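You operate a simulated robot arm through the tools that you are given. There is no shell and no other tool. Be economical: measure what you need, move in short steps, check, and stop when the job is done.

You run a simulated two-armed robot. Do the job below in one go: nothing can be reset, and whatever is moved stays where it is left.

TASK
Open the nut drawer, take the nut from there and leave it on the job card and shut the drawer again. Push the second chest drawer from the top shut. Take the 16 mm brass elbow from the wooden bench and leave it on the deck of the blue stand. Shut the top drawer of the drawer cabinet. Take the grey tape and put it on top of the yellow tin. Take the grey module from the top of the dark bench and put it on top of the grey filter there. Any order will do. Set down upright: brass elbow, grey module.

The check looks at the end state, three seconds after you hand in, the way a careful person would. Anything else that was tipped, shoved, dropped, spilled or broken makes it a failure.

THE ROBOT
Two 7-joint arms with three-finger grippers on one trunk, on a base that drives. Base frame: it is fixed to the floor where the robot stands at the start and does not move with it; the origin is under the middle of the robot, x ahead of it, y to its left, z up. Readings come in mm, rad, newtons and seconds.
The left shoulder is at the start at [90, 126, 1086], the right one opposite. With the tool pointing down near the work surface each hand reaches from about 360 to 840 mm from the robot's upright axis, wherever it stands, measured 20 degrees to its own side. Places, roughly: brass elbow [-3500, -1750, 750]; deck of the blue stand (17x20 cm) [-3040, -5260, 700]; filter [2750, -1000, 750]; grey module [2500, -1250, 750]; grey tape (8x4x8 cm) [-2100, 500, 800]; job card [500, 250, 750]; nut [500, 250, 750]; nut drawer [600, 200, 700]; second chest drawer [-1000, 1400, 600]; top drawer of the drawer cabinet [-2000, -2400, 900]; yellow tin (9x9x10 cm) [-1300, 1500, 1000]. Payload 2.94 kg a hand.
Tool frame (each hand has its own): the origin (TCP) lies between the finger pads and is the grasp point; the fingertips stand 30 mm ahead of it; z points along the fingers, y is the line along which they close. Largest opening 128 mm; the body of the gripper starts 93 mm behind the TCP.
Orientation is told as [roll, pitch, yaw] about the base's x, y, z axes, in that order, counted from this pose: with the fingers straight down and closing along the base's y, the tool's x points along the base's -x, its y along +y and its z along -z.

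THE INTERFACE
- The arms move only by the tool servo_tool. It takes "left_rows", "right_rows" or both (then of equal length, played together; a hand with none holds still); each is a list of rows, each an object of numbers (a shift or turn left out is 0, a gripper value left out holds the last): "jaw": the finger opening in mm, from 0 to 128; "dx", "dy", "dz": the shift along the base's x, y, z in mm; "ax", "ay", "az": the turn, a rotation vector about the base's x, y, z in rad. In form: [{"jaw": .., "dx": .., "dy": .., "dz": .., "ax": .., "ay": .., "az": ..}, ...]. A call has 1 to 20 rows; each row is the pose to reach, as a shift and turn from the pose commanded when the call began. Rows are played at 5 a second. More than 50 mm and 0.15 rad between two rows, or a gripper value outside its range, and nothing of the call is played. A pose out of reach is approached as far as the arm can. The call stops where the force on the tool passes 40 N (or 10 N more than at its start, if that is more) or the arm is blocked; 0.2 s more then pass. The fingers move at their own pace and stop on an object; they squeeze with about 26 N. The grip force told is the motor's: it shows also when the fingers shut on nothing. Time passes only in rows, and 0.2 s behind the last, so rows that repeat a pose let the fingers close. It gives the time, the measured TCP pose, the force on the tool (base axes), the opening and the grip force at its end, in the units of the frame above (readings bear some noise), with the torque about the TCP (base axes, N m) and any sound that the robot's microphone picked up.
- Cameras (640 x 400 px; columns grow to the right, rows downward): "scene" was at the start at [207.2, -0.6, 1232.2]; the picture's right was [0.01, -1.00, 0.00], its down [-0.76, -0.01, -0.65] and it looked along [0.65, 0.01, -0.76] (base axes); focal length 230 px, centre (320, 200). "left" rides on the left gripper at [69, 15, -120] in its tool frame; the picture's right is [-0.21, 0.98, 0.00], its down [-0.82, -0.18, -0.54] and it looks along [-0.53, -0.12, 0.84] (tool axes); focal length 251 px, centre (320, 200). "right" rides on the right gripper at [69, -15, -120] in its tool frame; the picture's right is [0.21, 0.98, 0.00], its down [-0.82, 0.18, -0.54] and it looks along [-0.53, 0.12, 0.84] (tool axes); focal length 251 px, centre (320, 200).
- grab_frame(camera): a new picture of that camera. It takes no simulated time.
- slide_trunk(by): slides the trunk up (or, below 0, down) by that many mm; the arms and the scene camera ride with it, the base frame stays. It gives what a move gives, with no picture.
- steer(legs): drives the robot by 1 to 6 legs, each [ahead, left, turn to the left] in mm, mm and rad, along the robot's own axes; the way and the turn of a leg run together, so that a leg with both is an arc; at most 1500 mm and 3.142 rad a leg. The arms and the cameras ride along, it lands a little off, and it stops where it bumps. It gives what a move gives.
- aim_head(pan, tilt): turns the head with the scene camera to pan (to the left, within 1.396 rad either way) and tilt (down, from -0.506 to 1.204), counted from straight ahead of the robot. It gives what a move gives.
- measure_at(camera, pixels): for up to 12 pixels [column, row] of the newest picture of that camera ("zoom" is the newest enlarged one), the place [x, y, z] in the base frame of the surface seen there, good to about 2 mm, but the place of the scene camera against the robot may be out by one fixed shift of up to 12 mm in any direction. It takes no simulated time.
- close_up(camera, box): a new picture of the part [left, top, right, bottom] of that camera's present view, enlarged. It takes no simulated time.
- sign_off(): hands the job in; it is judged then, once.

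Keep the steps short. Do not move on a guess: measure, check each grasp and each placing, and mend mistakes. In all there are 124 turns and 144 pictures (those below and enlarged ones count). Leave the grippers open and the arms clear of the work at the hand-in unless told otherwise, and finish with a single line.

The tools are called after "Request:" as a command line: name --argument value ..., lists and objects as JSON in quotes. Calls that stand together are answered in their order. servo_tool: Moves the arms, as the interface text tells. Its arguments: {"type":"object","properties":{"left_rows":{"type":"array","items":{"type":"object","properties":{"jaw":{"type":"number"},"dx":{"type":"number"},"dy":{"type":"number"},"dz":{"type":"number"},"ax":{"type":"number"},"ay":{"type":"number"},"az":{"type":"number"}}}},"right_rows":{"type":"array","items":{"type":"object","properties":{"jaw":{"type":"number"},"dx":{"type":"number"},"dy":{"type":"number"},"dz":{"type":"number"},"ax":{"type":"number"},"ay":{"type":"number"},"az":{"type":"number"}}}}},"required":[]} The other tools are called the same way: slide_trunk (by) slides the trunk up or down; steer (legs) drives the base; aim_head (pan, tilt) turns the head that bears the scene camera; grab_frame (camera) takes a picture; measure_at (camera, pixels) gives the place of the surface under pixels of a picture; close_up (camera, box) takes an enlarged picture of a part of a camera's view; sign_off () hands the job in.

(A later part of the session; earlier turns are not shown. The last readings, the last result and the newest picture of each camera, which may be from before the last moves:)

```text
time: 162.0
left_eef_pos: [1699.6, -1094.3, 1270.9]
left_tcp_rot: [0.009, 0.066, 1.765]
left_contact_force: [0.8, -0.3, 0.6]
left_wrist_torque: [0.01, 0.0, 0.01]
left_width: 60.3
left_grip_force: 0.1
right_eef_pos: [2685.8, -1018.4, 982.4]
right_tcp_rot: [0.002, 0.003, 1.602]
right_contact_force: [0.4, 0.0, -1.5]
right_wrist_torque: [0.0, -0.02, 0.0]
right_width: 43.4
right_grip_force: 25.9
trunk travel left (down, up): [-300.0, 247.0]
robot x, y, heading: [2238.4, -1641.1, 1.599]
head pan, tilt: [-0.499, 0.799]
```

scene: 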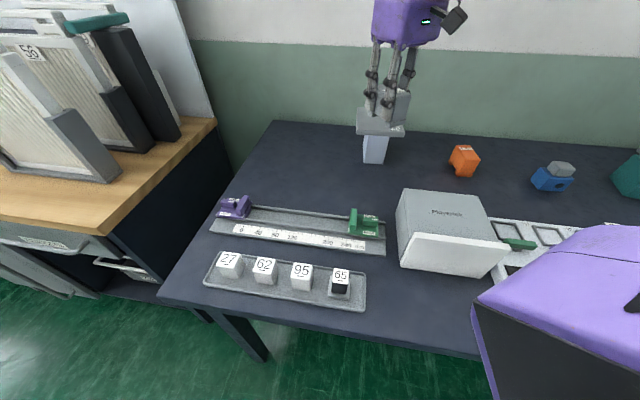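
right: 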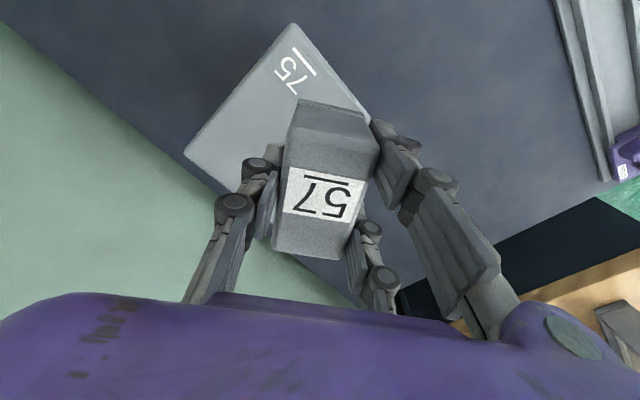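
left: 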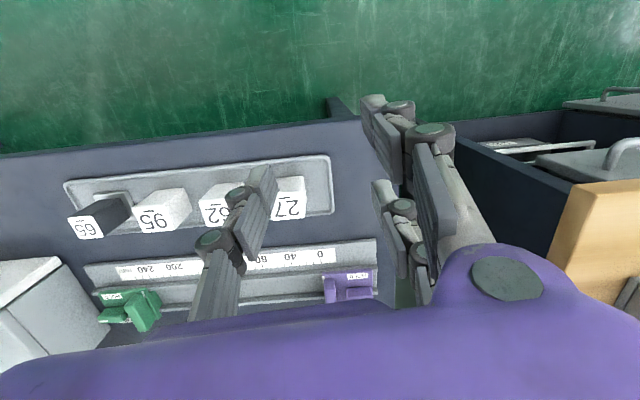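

Lower the last 13 mm gently, release.

Request:
servo_tool --right_rows '[{"dz": -6}, {"dz": -10}, {"dz": -13}, {"dz": -13}]'

Request:
grab_frame --camera "right"

```text
time: 163.0
left_eef_pos: [1700.1, -1093.9, 1270.5]
left_tcp_rot: [0.009, 0.064, 1.766]
left_contact_force: [0.1, 0.1, 0.0]
left_wrist_torque: [-0.02, 0.0, -0.02]
left_width: 60.0
left_grip_force: 0.1
right_eef_pos: [2685.4, -1018.4, 969.3]
right_tcp_rot: [0.005, 0.003, 1.602]
right_contact_force: [-0.8, -0.4, -0.8]
right_wrist_torque: [0.01, -0.02, -0.01]
right_width: 43.6
right_grip_force: 25.9
trunk travel left (down, up): [-300.0, 247.0]
robot x, y, heading: [2240.0, -1642.4, 1.605]
head pan, tilt: [-0.499, 0.799]
```

```text
70 pictures are left
```

right: 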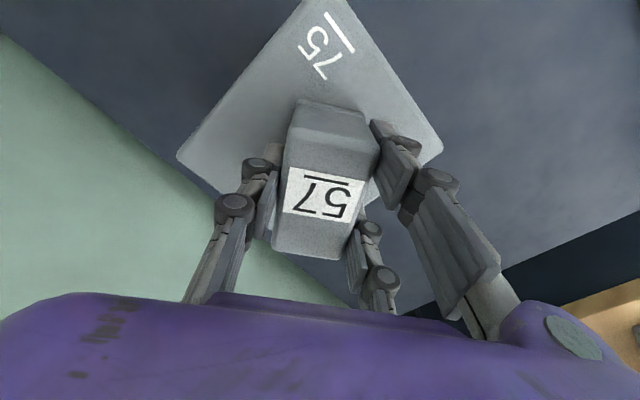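

Request:
measure_at --camera "right" --pixels '[[300, 101], [330, 103], [362, 112], [300, 92], [340, 92], [330, 150], [300, 250], [335, 185], [345, 2], [435, 150], [182, 155]]'

```text
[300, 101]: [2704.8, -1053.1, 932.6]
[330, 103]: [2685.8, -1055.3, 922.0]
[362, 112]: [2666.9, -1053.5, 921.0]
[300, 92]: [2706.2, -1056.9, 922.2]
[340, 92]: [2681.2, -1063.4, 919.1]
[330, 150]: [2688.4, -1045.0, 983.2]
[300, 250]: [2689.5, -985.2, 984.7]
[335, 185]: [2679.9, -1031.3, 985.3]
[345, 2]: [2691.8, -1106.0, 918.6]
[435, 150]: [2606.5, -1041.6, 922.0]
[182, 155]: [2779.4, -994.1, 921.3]
```

Module bottom is at plate height. I lower 1 mm more and open.

Request:
servo_tool --right_rows '[{"dz": -1}, {"dz": -1, "jaw": 50}, {"dz": -1, "jaw": 60}, {"dz": -1, "jaw": 80}, {"dz": -1, "jaw": 80}]'

Request:
servo_tool --right_rows '[{"dz": 25}, {"dz": 60}, {"dz": 100}, {"dz": 110}]'

Request:
grab_frame --camera "right"

```text
time: 164.2
left_eef_pos: [1700.4, -1095.4, 1271.4]
left_tcp_rot: [0.01, 0.064, 1.766]
left_contact_force: [-0.2, 0.0, 0.1]
left_wrist_torque: [-0.05, 0.01, 0.0]
left_width: 60.1
left_grip_force: 0.0
right_eef_pos: [2686.0, -1017.8, 968.9]
right_tcp_rot: [0.002, 0.005, 1.604]
right_contact_force: [0.1, -1.0, -0.1]
right_wrist_torque: [-0.04, 0.0, 0.0]
right_width: 80.0
right_grip_force: 0.1
trunk travel left (down, up): [-300.0, 247.0]
robot x, y, heading: [2239.4, -1637.7, 1.603]
head pan, tilt: [-0.499, 0.799]
```

```text
time: 165.2
left_eef_pos: [1699.6, -1095.1, 1271.7]
left_tcp_rot: [0.008, 0.065, 1.766]
left_contact_force: [0.2, 0.2, 0.0]
left_wrist_torque: [0.04, 0.02, -0.02]
left_width: 59.9
left_grip_force: 0.1
right_eef_pos: [2686.8, -1018.5, 1078.0]
right_tcp_rot: [0.002, 0.004, 1.601]
right_contact_force: [0.2, -0.5, 0.1]
right_wrist_torque: [-0.01, -0.02, -0.02]
right_width: 80.3
right_grip_force: 0.0
trunk travel left (down, up): [-300.0, 247.0]
robot x, y, heading: [2236.0, -1641.9, 1.603]
head pan, tilt: [-0.499, 0.799]
```

```text
69 pictures are left
```

right: 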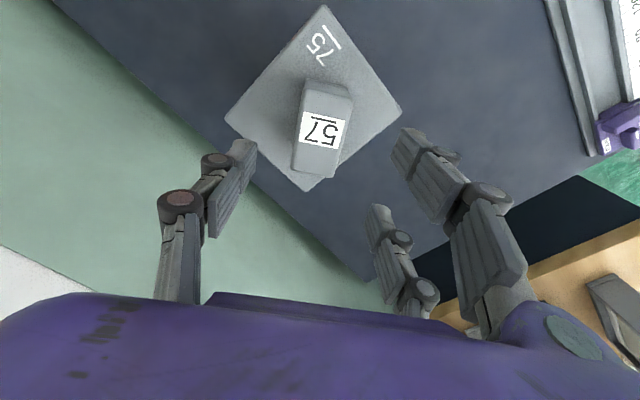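

Module stands on the filter. Next the western stations. I retract the right hand, back into the lane, turn and drive along it to about (165,−610), then look west.

Request:
servo_tool --right_rows '[{"dx": -39, "dy": -24}, {"dx": -78, "dy": -48}, {"dx": -117, "dy": -72}, {"dx": -156, "dy": -96}, {"dx": -195, "dy": -120}, {"dx": -234, "dy": -144}, {"dx": -272, "dy": -167}]'

Request:
steer --legs '[[-230, 345, 0], [0, 0, 0.91], [1500, 0, 0], [650, 0, 0]]'

Request:
aim_head --pan 0.6 --tilt 0.3

Request:
grab_frame --camera "scene"

Request:
aim_head --pan -0.3 --tilt 0.3

Request:
grab_frame --camera "scene"

```text
time: 166.8
left_eef_pos: [1699.7, -1095.2, 1270.8]
left_tcp_rot: [0.007, 0.065, 1.767]
left_contact_force: [-0.5, 0.0, -0.2]
left_wrist_torque: [0.0, -0.04, 0.0]
left_width: 60.2
left_grip_force: 0.1
right_eef_pos: [2411.9, -1186.9, 1078.5]
right_tcp_rot: [0.002, 0.005, 1.599]
right_contact_force: [-0.9, 0.5, 0.0]
right_wrist_torque: [0.03, -0.01, -0.03]
right_width: 79.9
right_grip_force: 0.0
trunk travel left (down, up): [-300.0, 247.0]
robot x, y, heading: [2237.8, -1640.9, 1.602]
head pan, tilt: [-0.499, 0.799]
```

```text
time: 183.0
left_eef_pos: [-595.4, -706.7, 1270.8]
left_tcp_rot: [0.009, 0.065, 2.68]
left_contact_force: [-0.3, -0.4, -0.5]
left_wrist_torque: [0.01, 0.0, 0.01]
left_width: 60.0
left_grip_force: 0.0
right_eef_pos: [-86.6, -198.3, 1078.6]
right_tcp_rot: [0.003, 0.003, 2.515]
right_contact_force: [-0.6, -0.4, -0.1]
right_wrist_torque: [0.04, -0.01, 0.0]
right_width: 79.9
right_grip_force: 0.0
trunk travel left (down, up): [-300.0, 247.0]
robot x, y, heading: [163.3, -615.4, 2.517]
head pan, tilt: [-0.499, 0.799]
```

```text
time: 184.3
left_eef_pos: [-595.3, -706.9, 1272.2]
left_tcp_rot: [0.009, 0.064, 2.68]
left_contact_force: [-0.1, 0.5, 0.1]
left_wrist_torque: [-0.02, -0.01, 0.03]
left_width: 60.1
left_grip_force: 0.1
right_eef_pos: [-86.5, -197.2, 1079.1]
right_tcp_rot: [0.005, 0.002, 2.515]
right_contact_force: [-0.3, 1.3, 0.5]
right_wrist_torque: [0.01, -0.01, -0.01]
right_width: 80.0
right_grip_force: 0.1
trunk travel left (down, up): [-300.0, 247.0]
robot x, y, heading: [167.7, -616.6, 2.514]
head pan, tilt: [0.6, 0.3]
```

```text
68 pictures are left
```

scene: 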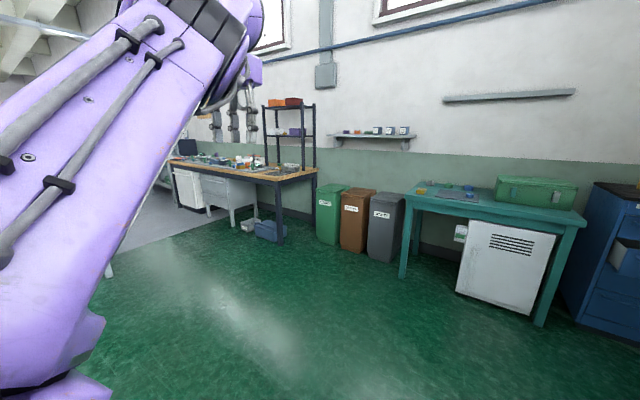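

```text
time: 185.5
left_eef_pos: [-595.1, -705.8, 1272.8]
left_tcp_rot: [0.009, 0.064, 2.68]
left_contact_force: [-0.2, 0.0, -0.1]
left_wrist_torque: [-0.01, 0.03, 0.01]
left_width: 60.0
left_grip_force: 0.0
right_eef_pos: [-86.7, -197.7, 1078.5]
right_tcp_rot: [0.003, 0.003, 2.516]
right_contact_force: [0.0, 0.2, 0.5]
right_wrist_torque: [-0.02, -0.01, 0.03]
right_width: 80.1
right_grip_force: 0.0
trunk travel left (down, up): [-300.0, 247.0]
robot x, y, heading: [166.5, -616.3, 2.51]
head pan, tilt: [-0.3, 0.3]
```

```text
67 pictures are left
```

scene: 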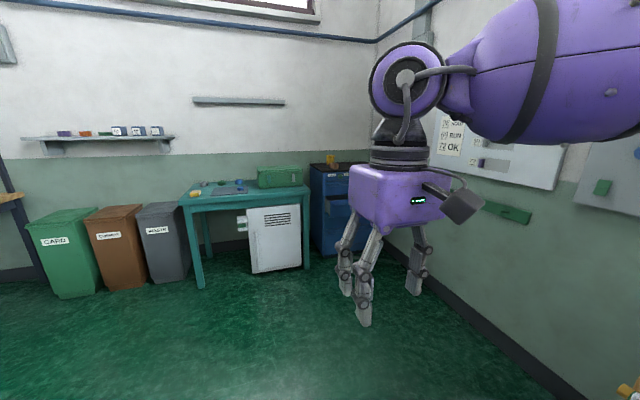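

I see the blue chest (right, with a yellow tin on top), the green table (tape) and the wooden bench farther left. I measure and zoom.

Request:
close_up --camera "scene" --box '[170, 130, 370, 280]'

Request:
measure_at --camera "zoom" --pixels '[[510, 85], [515, 112], [525, 125], [550, 140], [520, 220], [45, 225], [430, 190], [110, 180], [200, 195], [50, 185], [350, 155], [545, 300]]'

```text
2.67 times, centred on (270, 205) of scene
```

zoom: 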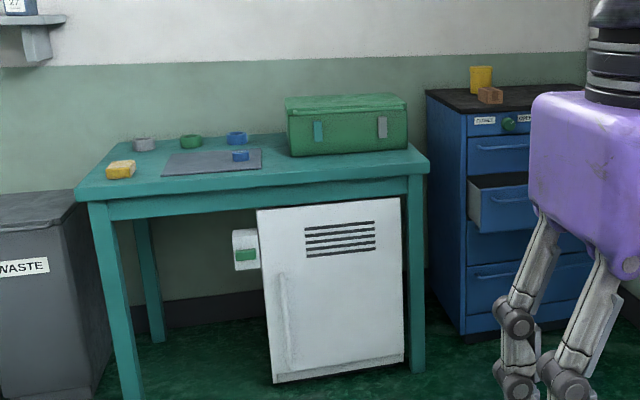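

```text
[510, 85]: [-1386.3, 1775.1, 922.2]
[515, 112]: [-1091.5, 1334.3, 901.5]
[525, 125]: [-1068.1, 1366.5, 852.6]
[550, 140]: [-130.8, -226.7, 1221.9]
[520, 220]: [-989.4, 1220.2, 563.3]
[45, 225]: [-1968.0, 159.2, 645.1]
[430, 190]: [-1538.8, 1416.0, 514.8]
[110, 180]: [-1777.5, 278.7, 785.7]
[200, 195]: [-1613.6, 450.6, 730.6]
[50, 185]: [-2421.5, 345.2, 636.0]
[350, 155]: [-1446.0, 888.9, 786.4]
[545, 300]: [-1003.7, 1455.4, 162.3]
```

The second drawer is open by ~140 mm. I drive to in front of the chest, facing it (heading 2.645), and look.

Request:
steer --legs '[[1290, -470, 0], [0, 0, 0.135]]'

Request:
aim_head --pan -0.55 --tilt 0.5

Request:
grab_frame --camera "scene"

Request:
aim_head --pan 0.25 --tilt 0.4

Request:
close_up --camera "scene" --box '[120, 100, 440, 300]'

```text
time: 193.0
left_eef_pos: [-1342.3, 330.3, 1271.8]
left_tcp_rot: [0.007, 0.065, 2.814]
left_contact_force: [0.2, 0.5, -0.3]
left_wrist_torque: [0.02, -0.01, 0.0]
left_width: 59.9
left_grip_force: 0.3
right_eef_pos: [-906.4, 903.4, 1079.6]
right_tcp_rot: [0.002, 0.006, 2.65]
right_contact_force: [0.3, -0.8, 0.6]
right_wrist_torque: [-0.01, 0.0, -0.02]
right_width: 80.2
right_grip_force: 0.0
trunk travel left (down, up): [-300.0, 247.0]
robot x, y, heading: [-598.8, 524.1, 2.651]
head pan, tilt: [-0.3, 0.3]
```

```text
time: 193.7
left_eef_pos: [-1341.9, 328.9, 1272.2]
left_tcp_rot: [0.009, 0.065, 2.814]
left_contact_force: [-0.7, 0.5, -0.4]
left_wrist_torque: [-0.01, 0.01, 0.04]
left_width: 59.9
left_grip_force: 0.1
right_eef_pos: [-907.2, 902.7, 1078.5]
right_tcp_rot: [0.003, 0.005, 2.649]
right_contact_force: [0.1, 0.4, 0.0]
right_wrist_torque: [-0.02, 0.01, -0.01]
right_width: 80.0
right_grip_force: 0.1
trunk travel left (down, up): [-300.0, 247.0]
robot x, y, heading: [-596.7, 521.4, 2.649]
head pan, tilt: [-0.55, 0.499]
```

```text
65 pictures are left
```

scene: 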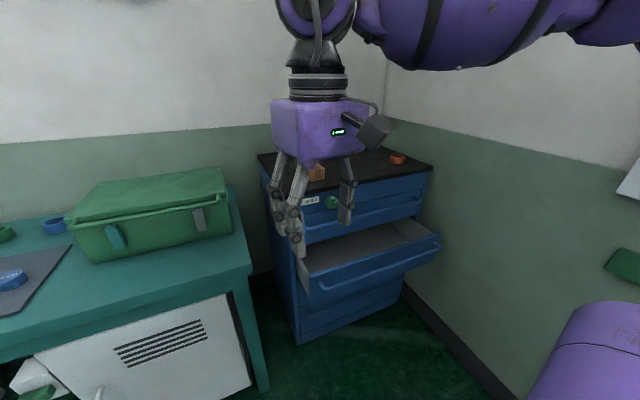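

```text
time: 194.9
left_eef_pos: [-1342.6, 329.3, 1272.0]
left_tcp_rot: [0.008, 0.064, 2.813]
left_contact_force: [0.2, -0.4, 0.1]
left_wrist_torque: [0.0, 0.03, -0.02]
left_width: 59.8
left_grip_force: 0.0
right_eef_pos: [-906.7, 902.4, 1079.4]
right_tcp_rot: [0.003, 0.007, 2.648]
right_contact_force: [-0.6, -0.6, 0.4]
right_wrist_torque: [0.0, 0.0, 0.02]
right_width: 79.9
right_grip_force: 0.2
trunk travel left (down, up): [-300.0, 247.0]
robot x, y, heading: [-603.7, 521.9, 2.651]
head pan, tilt: [0.25, 0.4]
```

```text
2.00 times, centred on (280, 200) of scene
```

zoom: 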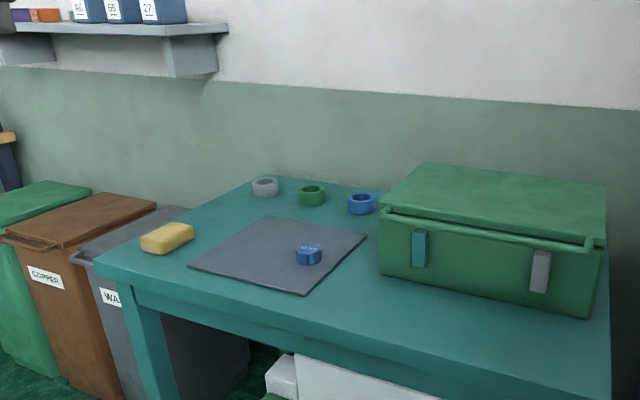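

Grey tape at zoom (265,187); the second drawer is seen in the earlier scene picture. I measure both.

Request:
measure_at --camera "zoom" --pixels '[[265, 181], [253, 187], [278, 187], [265, 195], [265, 178], [110, 265], [590, 372], [180, 222], [312, 190], [230, 215]]'

Request:
measure_at --camera "scene" --pixels '[[320, 290], [380, 268], [435, 240], [310, 270], [375, 260], [370, 285], [420, 215], [325, 225], [398, 158], [390, 305], [345, 160], [305, 320]]'

```text
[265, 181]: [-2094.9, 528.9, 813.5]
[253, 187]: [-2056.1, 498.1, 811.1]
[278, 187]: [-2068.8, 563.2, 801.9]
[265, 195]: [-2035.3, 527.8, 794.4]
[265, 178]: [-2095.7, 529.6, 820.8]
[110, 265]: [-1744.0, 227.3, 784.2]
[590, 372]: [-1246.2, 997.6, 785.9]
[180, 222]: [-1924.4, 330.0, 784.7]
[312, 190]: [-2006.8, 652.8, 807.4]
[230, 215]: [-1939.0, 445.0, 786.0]
```

```text
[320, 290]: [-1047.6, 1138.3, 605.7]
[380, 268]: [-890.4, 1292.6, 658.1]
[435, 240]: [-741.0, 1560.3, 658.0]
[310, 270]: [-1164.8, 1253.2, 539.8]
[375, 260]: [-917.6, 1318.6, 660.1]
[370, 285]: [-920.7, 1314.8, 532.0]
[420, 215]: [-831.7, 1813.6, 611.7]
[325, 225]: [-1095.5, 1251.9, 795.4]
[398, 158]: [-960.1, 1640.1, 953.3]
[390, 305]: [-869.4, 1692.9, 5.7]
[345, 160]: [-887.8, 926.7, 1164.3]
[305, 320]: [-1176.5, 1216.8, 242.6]
```

Drawer 2's front is at f≈1398 against the chest front 1560, z 530–658, centre l≈−760. I lower the trunk 290, shift right, bring the closed right hand in front of it with fingers tilted forward, and push with the base.

Request:
slide_trunk --by -290

Request:
steer --legs '[[0, -257, 0]]'

Request:
servo_tool --right_rows '[{"jaw": 0, "dx": 13, "dy": 25, "dz": -36, "ax": 0.038, "ay": 0.07}, {"dx": 27, "dy": 50, "dz": -72, "ax": 0.076, "ay": 0.14}, {"dx": 41, "dy": 75, "dz": -108, "ax": 0.115, "ay": 0.211}, {"dx": 54, "dy": 100, "dz": -144, "ax": 0.153, "ay": 0.281}, {"dx": 68, "dy": 126, "dz": -179, "ax": 0.191, "ay": 0.352}, {"dx": 68, "dy": 126, "dz": -179, "ax": 0.191, "ay": 0.352}]'

Request:
grab_frame --camera "right"

```text
time: 197.8
left_eef_pos: [-1429.4, 375.0, 879.4]
left_tcp_rot: [0.044, 0.266, 2.819]
left_contact_force: [0.1, -0.3, -1.1]
left_wrist_torque: [0.0, -0.02, -0.03]
left_width: 60.0
left_grip_force: 0.0
right_eef_pos: [-906.5, 901.9, 789.0]
right_tcp_rot: [0.003, 0.003, 2.649]
right_contact_force: [-0.2, -0.5, -0.2]
right_wrist_torque: [0.0, -0.01, 0.0]
right_width: 79.8
right_grip_force: 0.0
trunk travel left (down, up): [-10.0, 537.0]
robot x, y, heading: [-599.3, 522.8, 2.652]
head pan, tilt: [0.25, 0.4]
```

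```text
time: 200.7
left_eef_pos: [-1305.4, 604.1, 880.1]
left_tcp_rot: [0.044, 0.266, 2.82]
left_contact_force: [0.5, 0.5, -0.2]
left_wrist_torque: [-0.01, -0.04, -0.02]
left_width: 59.8
left_grip_force: 0.1
right_eef_pos: [-785.9, 1132.5, 788.2]
right_tcp_rot: [0.003, 0.001, 2.65]
right_contact_force: [0.4, -0.2, -0.3]
right_wrist_torque: [0.01, 0.01, 0.02]
right_width: 79.9
right_grip_force: 0.1
trunk travel left (down, up): [-10.0, 537.0]
robot x, y, heading: [-475.2, 751.0, 2.65]
head pan, tilt: [0.25, 0.4]
```

```text
time: 202.1
left_eef_pos: [-1319.2, 594.2, 867.8]
left_tcp_rot: [0.041, 0.279, 2.828]
left_contact_force: [-0.5, 0.7, 0.1]
left_wrist_torque: [-0.08, -0.01, -0.04]
left_width: 60.1
left_grip_force: 0.0
right_eef_pos: [-763.3, 1278.1, 635.4]
right_tcp_rot: [-0.005, -0.396, 2.672]
right_contact_force: [-1.1, 0.3, -0.5]
right_wrist_torque: [-0.01, -0.04, -0.01]
right_width: 0.2
right_grip_force: 3.2
right hand out of reach, approached as far as the arm can: row 3, 4, 5, 6
trunk travel left (down, up): [-10.0, 537.0]
robot x, y, heading: [-480.3, 746.1, 2.656]
head pan, tilt: [0.25, 0.4]
```

```text
63 pictures are left
```

right: 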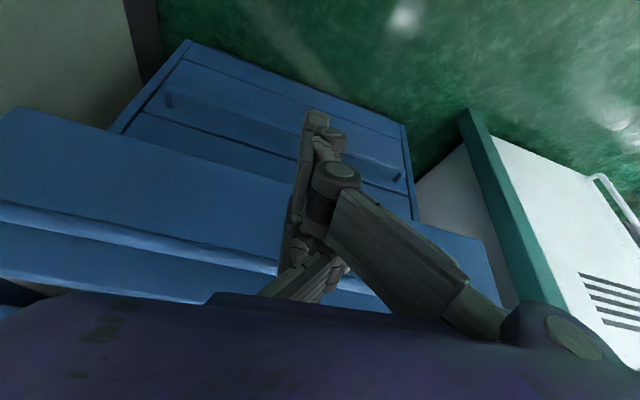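

Right hand is in place before the drawer front. I first raise the left hand for clearance above the table, then push forward with the base.

Request:
servo_tool --left_rows '[{"dx": 15, "dy": -25, "dz": 30}, {"dx": 30, "dy": -50, "dz": 60}, {"dx": 45, "dy": -75, "dz": 95}, {"dx": 60, "dy": -100, "dz": 130}, {"dx": 75, "dy": -125, "dz": 165}, {"dx": 90, "dy": -150, "dz": 200}]'

Request:
steer --legs '[[180, 0, 0]]'

Request:
grab_frame --camera "right"

Request:
aim_head --pan -0.6 --tilt 0.6

Request:
grab_frame --camera "scene"

```text
time: 203.5
left_eef_pos: [-1175.1, 447.4, 940.8]
left_tcp_rot: [0.054, 0.277, 2.828]
left_contact_force: [0.7, -0.8, -0.7]
left_wrist_torque: [0.02, 0.03, 0.0]
left_width: 60.1
left_grip_force: 0.1
left hand out of reach, approached as far as the arm can: row 1, 2, 3, 4, 5, 6
right_eef_pos: [-762.9, 1275.7, 633.2]
right_tcp_rot: [-0.009, -0.386, 2.675]
right_contact_force: [0.4, 0.0, 0.1]
right_wrist_torque: [0.03, 0.01, -0.02]
right_width: 0.2
right_grip_force: 3.2
trunk travel left (down, up): [-10.0, 537.0]
robot x, y, heading: [-474.6, 751.1, 2.661]
head pan, tilt: [0.25, 0.4]
```

```text
time: 205.0
left_eef_pos: [-1324.9, 541.3, 951.3]
left_tcp_rot: [0.061, 0.264, 2.819]
left_contact_force: [0.6, 0.7, -0.2]
left_wrist_torque: [0.0, -0.01, -0.02]
left_width: 60.0
left_grip_force: 0.2
right_eef_pos: [-902.4, 1367.3, 634.8]
right_tcp_rot: [0.001, -0.396, 2.651]
right_contact_force: [-0.4, -0.2, 0.0]
right_wrist_torque: [-0.03, 0.01, -0.01]
right_width: 0.2
right_grip_force: 2.7
trunk travel left (down, up): [-10.0, 537.0]
robot x, y, heading: [-634.1, 834.4, 2.649]
head pan, tilt: [0.25, 0.4]
```

```text
62 pictures are left
```

right: 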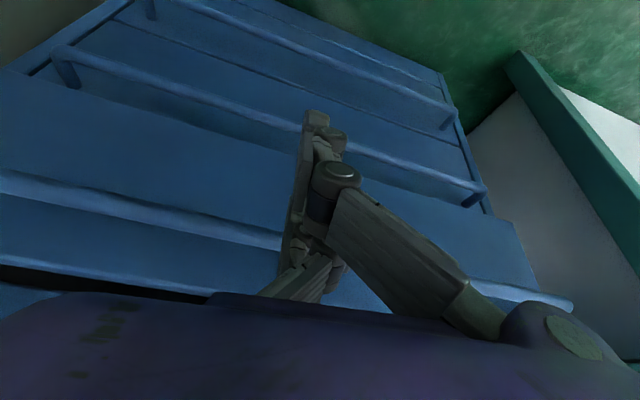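

```text
time: 206.2
left_eef_pos: [-1324.9, 541.7, 949.7]
left_tcp_rot: [0.062, 0.265, 2.82]
left_contact_force: [0.3, 0.0, -0.5]
left_wrist_torque: [0.0, -0.01, -0.03]
left_width: 59.7
left_grip_force: 0.0
right_eef_pos: [-901.4, 1367.7, 634.9]
right_tcp_rot: [0.0, -0.396, 2.65]
right_contact_force: [0.4, 0.7, 0.7]
right_wrist_torque: [0.0, 0.03, 0.05]
right_width: 0.1
right_grip_force: 2.6
trunk travel left (down, up): [-10.0, 537.0]
robot x, y, heading: [-635.0, 837.7, 2.651]
head pan, tilt: [-0.6, 0.6]
```

```text
61 pictures are left
```

scene: 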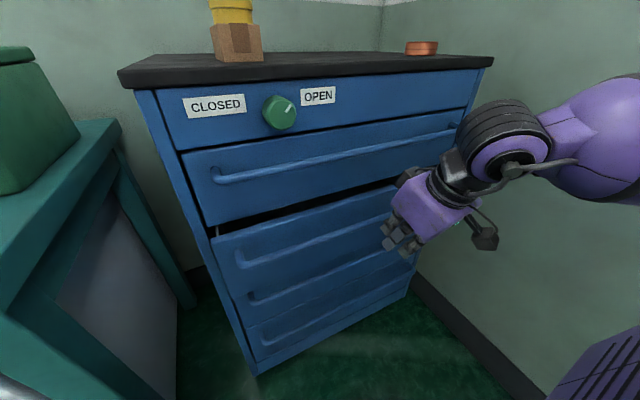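

The drawer is nearly in; a gap remains. I push further until it bumps, and look.

Request:
steer --legs '[[90, 0, 0]]'

Request:
grab_frame --camera "scene"

Request:
measure_at --camera "scene" --pixels '[[225, 185], [350, 155], [235, 235], [330, 215], [180, 125], [260, 120], [232, 15], [420, 47], [240, 45], [270, 240]]'

```text
time: 207.1
left_eef_pos: [-1371.0, 567.6, 950.7]
left_tcp_rot: [0.059, 0.263, 2.819]
left_contact_force: [0.1, -0.5, -0.1]
left_wrist_torque: [-0.02, 0.07, -0.02]
left_width: 60.0
left_grip_force: 0.0
right_eef_pos: [-943.0, 1388.3, 632.8]
right_tcp_rot: [0.002, -0.378, 2.649]
right_contact_force: [-0.7, -0.8, -1.9]
right_wrist_torque: [-0.14, -0.08, 0.1]
right_width: 0.0
right_grip_force: 3.1
trunk travel left (down, up): [-10.0, 537.0]
robot x, y, heading: [-682.2, 857.3, 2.649]
head pan, tilt: [-0.6, 0.6]
stopped in leg 1: the force on the tool passed its limit at 123 N (the readings are from after the stop); the commanded pose is now the measured one
```

```text
60 pictures are left
```

scene: 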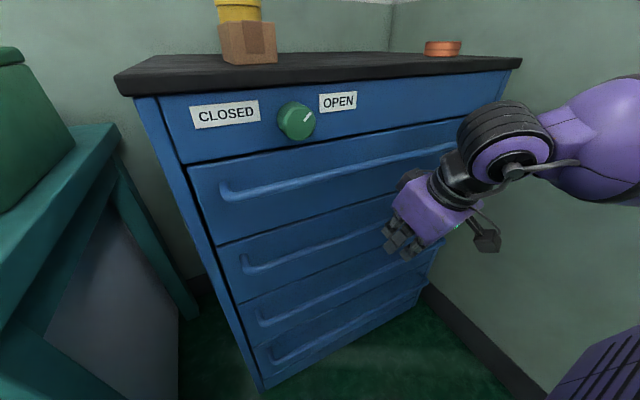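

```text
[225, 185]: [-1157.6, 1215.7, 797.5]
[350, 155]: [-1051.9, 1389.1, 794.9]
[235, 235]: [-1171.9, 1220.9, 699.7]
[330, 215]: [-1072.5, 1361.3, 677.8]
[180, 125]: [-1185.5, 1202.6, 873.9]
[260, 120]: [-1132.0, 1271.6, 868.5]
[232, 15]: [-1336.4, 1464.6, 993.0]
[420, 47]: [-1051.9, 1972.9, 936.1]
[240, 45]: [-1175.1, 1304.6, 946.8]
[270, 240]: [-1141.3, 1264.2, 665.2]
```

The second drawer is flush now. Next the grey tape: centre ≈(−2073,530), z 786–826. I back off, level the hand, raise the trunk back, and drive to the table's front left of the tape.

Request:
steer --legs '[[-250, 0, 0]]'

Request:
servo_tool --right_rows '[{"dx": -6, "dy": -12, "dz": 10, "ax": -0.045, "ay": -0.083}, {"dx": -13, "dy": -24, "dz": 20, "ax": -0.09, "ay": -0.166}, {"dx": -20, "dy": -36, "dz": 30, "ax": -0.135, "ay": -0.25}, {"jaw": 110, "dx": -26, "dy": -48, "dz": 40, "ax": -0.18, "ay": -0.333}]'

Request:
slide_trunk --by 290

Request:
steer --legs '[[0, 1239, 0], [640, 0, 0]]'

Request:
grab_frame --camera "right"

```text
time: 209.0
left_eef_pos: [-1161.3, 436.5, 941.4]
left_tcp_rot: [0.06, 0.281, 2.843]
left_contact_force: [-1.0, 0.3, -0.3]
left_wrist_torque: [-0.03, -0.02, 0.0]
left_width: 59.7
left_grip_force: 0.0
right_eef_pos: [-756.3, 1260.9, 624.9]
right_tcp_rot: [-0.003, -0.356, 2.703]
right_contact_force: [-0.2, 0.3, -0.2]
right_wrist_torque: [0.01, 0.03, -0.01]
right_width: 0.0
right_grip_force: 3.0
trunk travel left (down, up): [-10.0, 537.0]
robot x, y, heading: [-464.6, 739.1, 2.674]
head pan, tilt: [-0.6, 0.6]
```

```text
time: 210.0
left_eef_pos: [-1145.6, 432.7, 950.8]
left_tcp_rot: [0.062, 0.263, 2.844]
left_contact_force: [-1.4, 0.0, 0.6]
left_wrist_torque: [0.03, 0.01, -0.03]
left_width: 59.9
left_grip_force: 0.1
right_eef_pos: [-770.6, 1210.6, 672.4]
right_tcp_rot: [0.021, 0.005, 2.698]
right_contact_force: [-0.1, 0.2, 0.1]
right_wrist_torque: [0.02, -0.01, 0.01]
right_width: 25.1
right_grip_force: 0.0
trunk travel left (down, up): [-10.0, 537.0]
robot x, y, heading: [-461.8, 741.7, 2.677]
head pan, tilt: [-0.6, 0.6]
```

```text
time: 212.9
left_eef_pos: [-1145.9, 432.6, 1240.1]
left_tcp_rot: [0.061, 0.263, 2.845]
left_contact_force: [-0.5, -0.2, -0.7]
left_wrist_torque: [-0.05, -0.02, 0.02]
left_width: 60.2
left_grip_force: 0.1
right_eef_pos: [-770.8, 1211.3, 961.8]
right_tcp_rot: [0.019, 0.002, 2.698]
right_contact_force: [-0.3, -1.9, 0.3]
right_wrist_torque: [-0.01, -0.03, 0.01]
right_width: 110.2
right_grip_force: 0.0
trunk travel left (down, up): [-300.0, 247.0]
robot x, y, heading: [-460.6, 739.7, 2.675]
head pan, tilt: [-0.6, 0.6]
```

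```text
time: 227.2
left_eef_pos: [-2270.8, -398.2, 1240.6]
left_tcp_rot: [0.061, 0.262, 2.851]
left_contact_force: [-0.6, 0.3, -0.5]
left_wrist_torque: [0.0, -0.04, -0.02]
left_width: 60.2
left_grip_force: 0.0
right_eef_pos: [-1901.8, 381.3, 962.0]
right_tcp_rot: [0.022, 0.002, 2.704]
right_contact_force: [-0.1, -0.3, 0.5]
right_wrist_torque: [0.0, -0.02, 0.04]
right_width: 109.6
right_grip_force: 0.1
trunk travel left (down, up): [-300.0, 247.0]
robot x, y, heading: [-1589.3, -85.7, 2.682]
head pan, tilt: [-0.6, 0.6]
```

```text
59 pictures are left
```

right: 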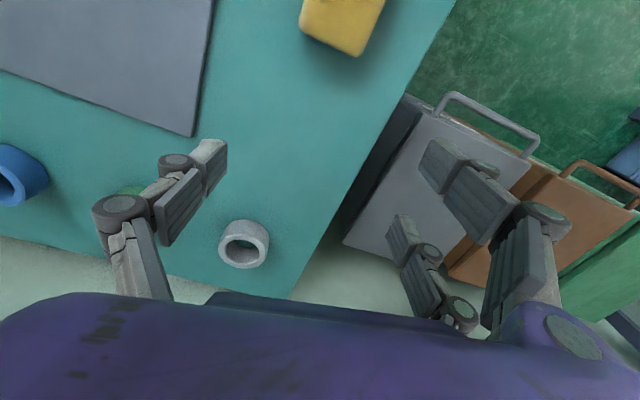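

The grey tape is visible at (245,243). I measure it.

Request:
measure_at --camera "right" --pixels '[[221, 240], [267, 240], [244, 222], [244, 236], [243, 262], [232, 256], [258, 256], [130, 188], [280, 200]]'

```text
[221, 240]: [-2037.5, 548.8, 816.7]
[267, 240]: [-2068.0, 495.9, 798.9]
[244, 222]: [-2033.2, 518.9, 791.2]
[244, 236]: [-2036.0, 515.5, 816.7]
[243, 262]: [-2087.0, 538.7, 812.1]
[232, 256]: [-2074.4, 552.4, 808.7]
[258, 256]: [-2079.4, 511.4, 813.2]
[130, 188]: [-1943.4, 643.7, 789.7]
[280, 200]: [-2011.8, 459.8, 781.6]
```

Tape centre ≈(−2060,527), top z 817. I drive 60 forward, move over it, and descend partly, then verify.

Request:
steer --legs '[[60, 0, 0]]'

Request:
servo_tool --right_rows '[{"dx": -26, "dy": 30}, {"dx": -52, "dy": 60}, {"dx": -78, "dy": 90}, {"dx": -104, "dy": 119}, {"dx": -104, "dy": 119, "dz": -40}, {"dx": -104, "dy": 119, "dz": -70}, {"dx": -104, "dy": 119, "dz": -70}]'

Request:
grab_frame --camera "right"

Request:
measure_at --camera "right" --pixels '[[320, 120], [320, 150], [290, 140], [350, 140], [320, 180], [290, 170], [350, 170]]'

```text
time: 228.1
left_eef_pos: [-2324.1, -373.7, 1241.4]
left_tcp_rot: [0.06, 0.264, 2.853]
left_contact_force: [-0.6, 0.2, -0.1]
left_wrist_torque: [-0.04, -0.06, -0.01]
left_width: 60.0
left_grip_force: 0.1
right_eef_pos: [-1954.2, 407.6, 960.2]
right_tcp_rot: [0.021, 0.003, 2.705]
right_contact_force: [0.0, -0.3, 0.8]
right_wrist_torque: [-0.01, -0.06, -0.03]
right_width: 110.1
right_grip_force: 0.0
trunk travel left (down, up): [-300.0, 247.0]
robot x, y, heading: [-1642.6, -59.0, 2.68]
head pan, tilt: [-0.6, 0.6]
```

```text
time: 229.7
left_eef_pos: [-2321.7, -372.8, 1241.4]
left_tcp_rot: [0.061, 0.262, 2.853]
left_contact_force: [0.5, -0.1, 0.7]
left_wrist_torque: [0.03, 0.02, 0.01]
left_width: 60.1
left_grip_force: 0.1
right_eef_pos: [-2057.6, 525.9, 892.9]
right_tcp_rot: [0.021, 0.002, 2.705]
right_contact_force: [-0.6, -0.5, -0.5]
right_wrist_torque: [-0.01, 0.01, 0.0]
right_width: 110.1
right_grip_force: 0.1
trunk travel left (down, up): [-300.0, 247.0]
robot x, y, heading: [-1643.8, -54.4, 2.688]
head pan, tilt: [-0.6, 0.6]
```

```text
58 pictures are left
```

right: 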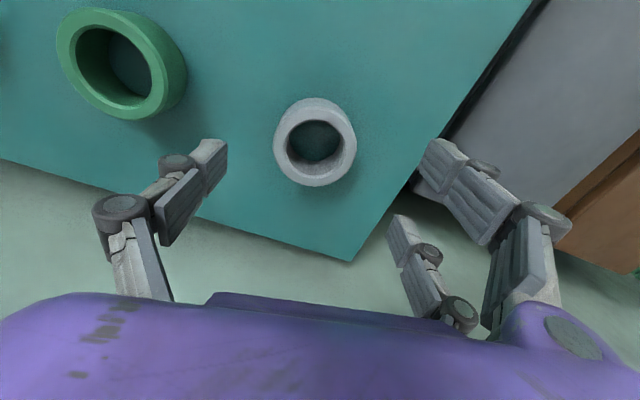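

```text
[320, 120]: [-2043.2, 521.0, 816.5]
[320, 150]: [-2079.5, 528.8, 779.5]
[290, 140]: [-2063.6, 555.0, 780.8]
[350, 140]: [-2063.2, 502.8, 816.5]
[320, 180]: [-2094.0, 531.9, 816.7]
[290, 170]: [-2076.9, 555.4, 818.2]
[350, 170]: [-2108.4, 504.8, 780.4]
```

Centred within 5 mm. Descend 76 mm and close.

Request:
servo_tool --right_rows '[{"dx": -5, "dy": 1, "dz": -40}, {"dx": -5, "dy": 1, "dz": -75}, {"dx": -5, "dy": 1, "dz": -75}, {"dx": -5, "dy": 1, "dz": -75, "jaw": 50}, {"dx": -5, "dy": 1, "dz": -75, "jaw": 50}, {"dx": -5, "dy": 1, "dz": -75, "jaw": 50}]'

Request:
servo_tool --right_rows '[{"dz": 40}, {"dz": 80}, {"dz": 120}, {"dz": 160}, {"dz": 200}, {"dz": 230}]'

Request:
grab_frame --camera "right"

```text
time: 231.1
left_eef_pos: [-2323.3, -373.3, 1241.0]
left_tcp_rot: [0.061, 0.263, 2.853]
left_contact_force: [1.3, 1.0, 0.4]
left_wrist_torque: [-0.02, 0.01, -0.03]
left_width: 59.9
left_grip_force: 0.2
right_eef_pos: [-2063.4, 525.9, 817.3]
right_tcp_rot: [0.022, 0.002, 2.705]
right_contact_force: [0.4, 1.1, 0.7]
right_wrist_torque: [0.03, 0.04, 0.0]
right_width: 68.4
right_grip_force: 25.9
trunk travel left (down, up): [-300.0, 247.0]
robot x, y, heading: [-1643.5, -58.0, 2.683]
head pan, tilt: [-0.6, 0.6]
```

```text
time: 232.5
left_eef_pos: [-2322.9, -373.8, 1240.2]
left_tcp_rot: [0.058, 0.263, 2.852]
left_contact_force: [-0.4, -0.1, 0.4]
left_wrist_torque: [-0.01, 0.03, 0.0]
left_width: 60.0
left_grip_force: 0.0
right_eef_pos: [-2063.4, 525.9, 1048.6]
right_tcp_rot: [0.019, 0.002, 2.704]
right_contact_force: [1.2, 0.6, -1.1]
right_wrist_torque: [0.02, 0.01, 0.02]
right_width: 68.6
right_grip_force: 26.1
trunk travel left (down, up): [-300.0, 247.0]
robot x, y, heading: [-1640.7, -56.3, 2.68]
head pan, tilt: [-0.6, 0.6]
```

```text
57 pictures are left
```

right: 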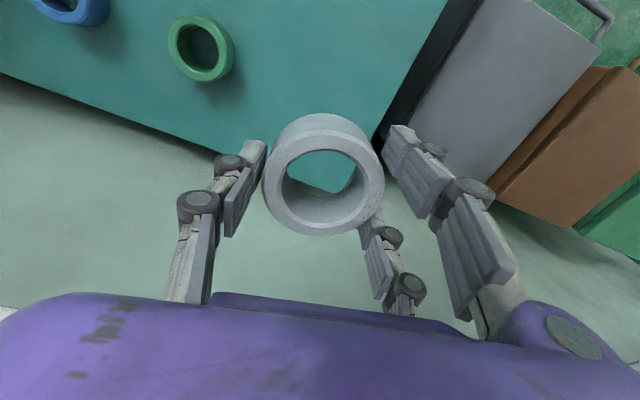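

Tape is held (68.5 mm). I raise the trunk 150, back off, drive over to the chest and stop with the hand roughly over the tin at safe height (tape bottom ≈1160).

Request:
slide_trunk --by 150

Request:
steer --legs '[[-515, 0, 0], [0, -1183, -0.035], [270, 0, 0]]'

Request:
aim_head --pan -0.5 --tilt 0.6

Request:
grab_frame --camera "scene"

Request:
grab_frame --camera "right"

```text
time: 234.3
left_eef_pos: [-2315.8, -376.9, 1402.6]
left_tcp_rot: [0.055, 0.238, 2.848]
left_contact_force: [0.1, -1.0, 0.1]
left_wrist_torque: [-0.01, 0.0, 0.0]
left_width: 60.0
left_grip_force: 0.0
right_eef_pos: [-2063.2, 528.0, 1196.5]
right_tcp_rot: [0.022, 0.004, 2.704]
right_contact_force: [-0.1, -0.3, -1.7]
right_wrist_torque: [0.0, -0.01, -0.01]
right_width: 68.6
right_grip_force: 25.6
trunk travel left (down, up): [-450.0, 97.0]
robot x, y, heading: [-1648.2, -57.7, 2.68]
head pan, tilt: [-0.6, 0.6]
```

```text
time: 249.1
left_eef_pos: [-1560.7, 601.5, 1403.9]
left_tcp_rot: [0.056, 0.236, 2.824]
left_contact_force: [-0.2, -0.2, -0.2]
left_wrist_torque: [0.03, 0.02, -0.02]
left_width: 60.1
left_grip_force: 0.1
right_eef_pos: [-1284.3, 1498.3, 1198.1]
right_tcp_rot: [0.021, 0.0, 2.678]
right_contact_force: [1.0, 0.1, -0.3]
right_wrist_torque: [0.01, 0.01, 0.01]
right_width: 68.7
right_grip_force: 26.2
trunk travel left (down, up): [-450.0, 97.0]
robot x, y, heading: [-883.3, 902.5, 2.653]
head pan, tilt: [-0.6, 0.6]
```

```text
time: 249.8
left_eef_pos: [-1562.8, 602.8, 1403.0]
left_tcp_rot: [0.056, 0.237, 2.823]
left_contact_force: [-0.3, 0.7, -0.4]
left_wrist_torque: [0.01, -0.04, -0.02]
left_width: 60.0
left_grip_force: 0.0
right_eef_pos: [-1286.2, 1498.5, 1197.2]
right_tcp_rot: [0.022, 0.001, 2.677]
right_contact_force: [-0.5, 0.2, -1.4]
right_wrist_torque: [0.01, 0.02, -0.01]
right_width: 68.5
right_grip_force: 26.1
trunk travel left (down, up): [-450.0, 97.0]
robot x, y, heading: [-884.8, 904.3, 2.655]
head pan, tilt: [-0.499, 0.6]
```

```text
56 pictures are left
```

scene: 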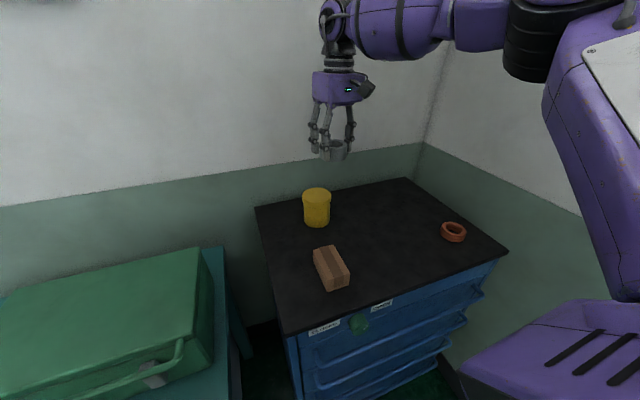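

```text
55 pictures are left
```

right: 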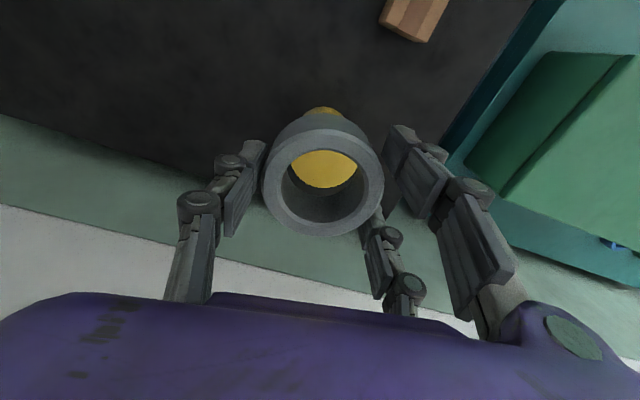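

The tin is seen below, through the ring. I measure its top with both cameras.

Request:
measure_at --camera "scene" --pixels '[[317, 194], [304, 195], [330, 195], [317, 189], [317, 199], [317, 215]]'

Request:
measure_at --camera "right" --pixels '[[322, 160], [305, 170], [340, 170], [322, 182], [322, 108], [310, 112], [338, 112]]'

```text
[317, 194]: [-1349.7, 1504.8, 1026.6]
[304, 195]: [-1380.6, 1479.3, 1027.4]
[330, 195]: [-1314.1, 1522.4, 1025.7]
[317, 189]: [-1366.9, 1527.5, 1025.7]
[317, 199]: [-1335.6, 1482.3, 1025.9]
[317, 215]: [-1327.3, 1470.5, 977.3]
```

```text
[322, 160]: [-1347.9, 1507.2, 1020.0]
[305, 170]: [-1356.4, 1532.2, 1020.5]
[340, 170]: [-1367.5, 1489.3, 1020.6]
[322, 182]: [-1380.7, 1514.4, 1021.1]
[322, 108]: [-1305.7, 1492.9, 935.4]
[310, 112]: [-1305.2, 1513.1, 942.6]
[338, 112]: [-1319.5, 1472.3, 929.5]
```

Tin top centre ≈(−1348,1508), z 1020.5. Base forward 50, then align and descend to 5 mm above.

Request:
steer --legs '[[50, 0, 0]]'

Request:
servo_tool --right_rows '[{"dx": -18, "dy": -14, "dz": -10}, {"dx": -18, "dy": -14, "dz": -50}, {"dx": -18, "dy": -14, "dz": -90}, {"dx": -18, "dy": -14, "dz": -120}, {"dx": -18, "dy": -14, "dz": -135}, {"dx": -18, "dy": -14, "dz": -135}]'

Request:
grab_frame --camera "right"

Request:
measure_at --camera "right" --pixels '[[322, 160], [305, 170], [340, 170], [322, 190], [322, 108], [300, 118], [345, 118], [270, 150]]'

Request:
close_up --camera "scene" --box '[250, 120, 400, 240]'

```text
time: 250.7
left_eef_pos: [-1602.4, 623.5, 1404.9]
left_tcp_rot: [0.055, 0.234, 2.824]
left_contact_force: [1.0, -0.4, 1.2]
left_wrist_torque: [0.05, 0.06, -0.03]
left_width: 59.9
left_grip_force: 0.0
right_eef_pos: [-1327.4, 1519.3, 1199.0]
right_tcp_rot: [0.022, -0.001, 2.675]
right_contact_force: [0.9, -0.4, -1.4]
right_wrist_torque: [0.01, 0.06, -0.01]
right_width: 68.6
right_grip_force: 26.4
trunk travel left (down, up): [-450.0, 97.0]
robot x, y, heading: [-921.4, 927.1, 2.655]
head pan, tilt: [-0.499, 0.6]
```

```text
time: 252.1
left_eef_pos: [-1606.0, 625.5, 1403.0]
left_tcp_rot: [0.055, 0.237, 2.823]
left_contact_force: [0.2, 0.6, 0.1]
left_wrist_torque: [0.0, 0.0, 0.0]
left_width: 60.1
left_grip_force: 0.0
right_eef_pos: [-1347.6, 1508.8, 1063.2]
right_tcp_rot: [0.022, 0.0, 2.677]
right_contact_force: [-0.1, 0.4, -0.8]
right_wrist_torque: [0.01, 0.05, 0.02]
right_width: 68.4
right_grip_force: 25.5
trunk travel left (down, up): [-450.0, 97.0]
robot x, y, heading: [-924.8, 923.8, 2.656]
head pan, tilt: [-0.499, 0.6]
```

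```text
54 pictures are left
```

right: 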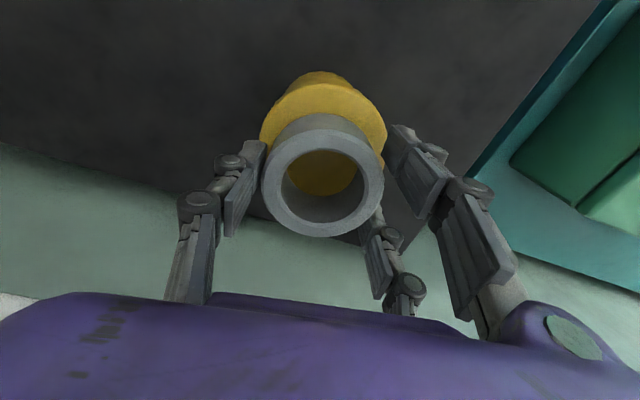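

```text
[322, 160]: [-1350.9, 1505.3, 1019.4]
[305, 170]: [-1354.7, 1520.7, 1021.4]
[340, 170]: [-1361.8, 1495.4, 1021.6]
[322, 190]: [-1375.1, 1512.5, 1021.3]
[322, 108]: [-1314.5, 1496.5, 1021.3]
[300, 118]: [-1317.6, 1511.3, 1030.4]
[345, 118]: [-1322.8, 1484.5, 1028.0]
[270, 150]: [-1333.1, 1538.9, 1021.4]
```

```text
3.33 times, centred on (325, 180) of scene
```

zoom: 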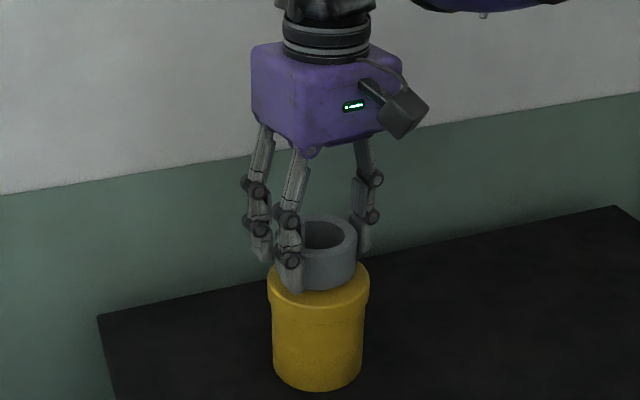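

Aligned over the tin. I lower 6 mm, release, and lift clear.

Request:
servo_tool --right_rows '[{"dz": -3}, {"dz": -6.5}, {"dz": -6.5}, {"dz": -6.5, "jaw": 76}, {"dz": -6.5, "jaw": 90}, {"dz": -6.5, "jaw": 100}]'

Request:
servo_tool --right_rows '[{"dz": 30}, {"dz": 70}, {"dz": 110}, {"dz": 150}]'

Request:
close_up --camera "scene" --box '[250, 120, 400, 240]'

Request:
aim_head --pan 0.9 --tilt 0.3

Request:
grab_frame --camera "scene"

```text
time: 253.5
left_eef_pos: [-1606.3, 625.9, 1403.2]
left_tcp_rot: [0.058, 0.238, 2.825]
left_contact_force: [-0.2, 0.1, 0.0]
left_wrist_torque: [-0.01, 0.0, 0.0]
left_width: 59.8
left_grip_force: 0.0
right_eef_pos: [-1346.5, 1508.1, 1056.9]
right_tcp_rot: [0.019, 0.003, 2.675]
right_contact_force: [-0.6, -0.5, 0.1]
right_wrist_torque: [0.0, 0.0, 0.02]
right_width: 100.0
right_grip_force: 0.1
trunk travel left (down, up): [-450.0, 97.0]
robot x, y, heading: [-929.2, 928.3, 2.653]
head pan, tilt: [-0.499, 0.6]
```

```text
time: 254.5
left_eef_pos: [-1605.9, 625.6, 1402.7]
left_tcp_rot: [0.056, 0.238, 2.825]
left_contact_force: [-0.8, -0.7, -0.1]
left_wrist_torque: [-0.02, 0.03, 0.01]
left_width: 59.8
left_grip_force: 0.1
right_eef_pos: [-1346.7, 1508.3, 1206.8]
right_tcp_rot: [0.019, -0.001, 2.676]
right_contact_force: [0.2, 0.5, 0.6]
right_wrist_torque: [0.02, -0.01, 0.0]
right_width: 99.8
right_grip_force: 0.0
trunk travel left (down, up): [-450.0, 97.0]
robot x, y, heading: [-929.0, 925.0, 2.656]
head pan, tilt: [-0.499, 0.6]
```

```text
3.33 times, centred on (325, 180) of scene
```

zoom: 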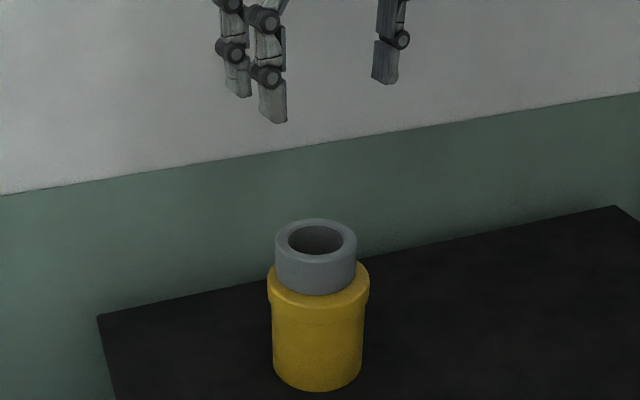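

```text
time: 256.0
left_eef_pos: [-1607.0, 625.4, 1402.8]
left_tcp_rot: [0.056, 0.238, 2.823]
left_contact_force: [0.2, 0.4, 0.4]
left_wrist_torque: [-0.03, 0.02, -0.02]
left_width: 60.2
left_grip_force: 0.1
right_eef_pos: [-1347.3, 1508.9, 1206.2]
right_tcp_rot: [0.02, -0.001, 2.675]
right_contact_force: [-0.5, -0.9, 0.3]
right_wrist_torque: [0.03, -0.03, 0.01]
right_width: 100.1
right_grip_force: 0.1
trunk travel left (down, up): [-450.0, 97.0]
robot x, y, heading: [-928.9, 921.9, 2.651]
head pan, tilt: [0.901, 0.3]
```

```text
51 pictures are left
```

scene: 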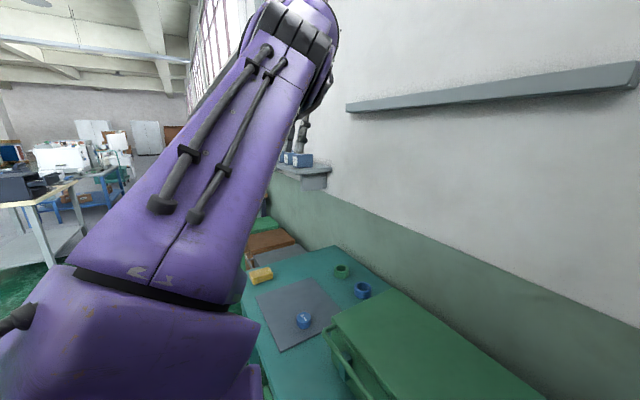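

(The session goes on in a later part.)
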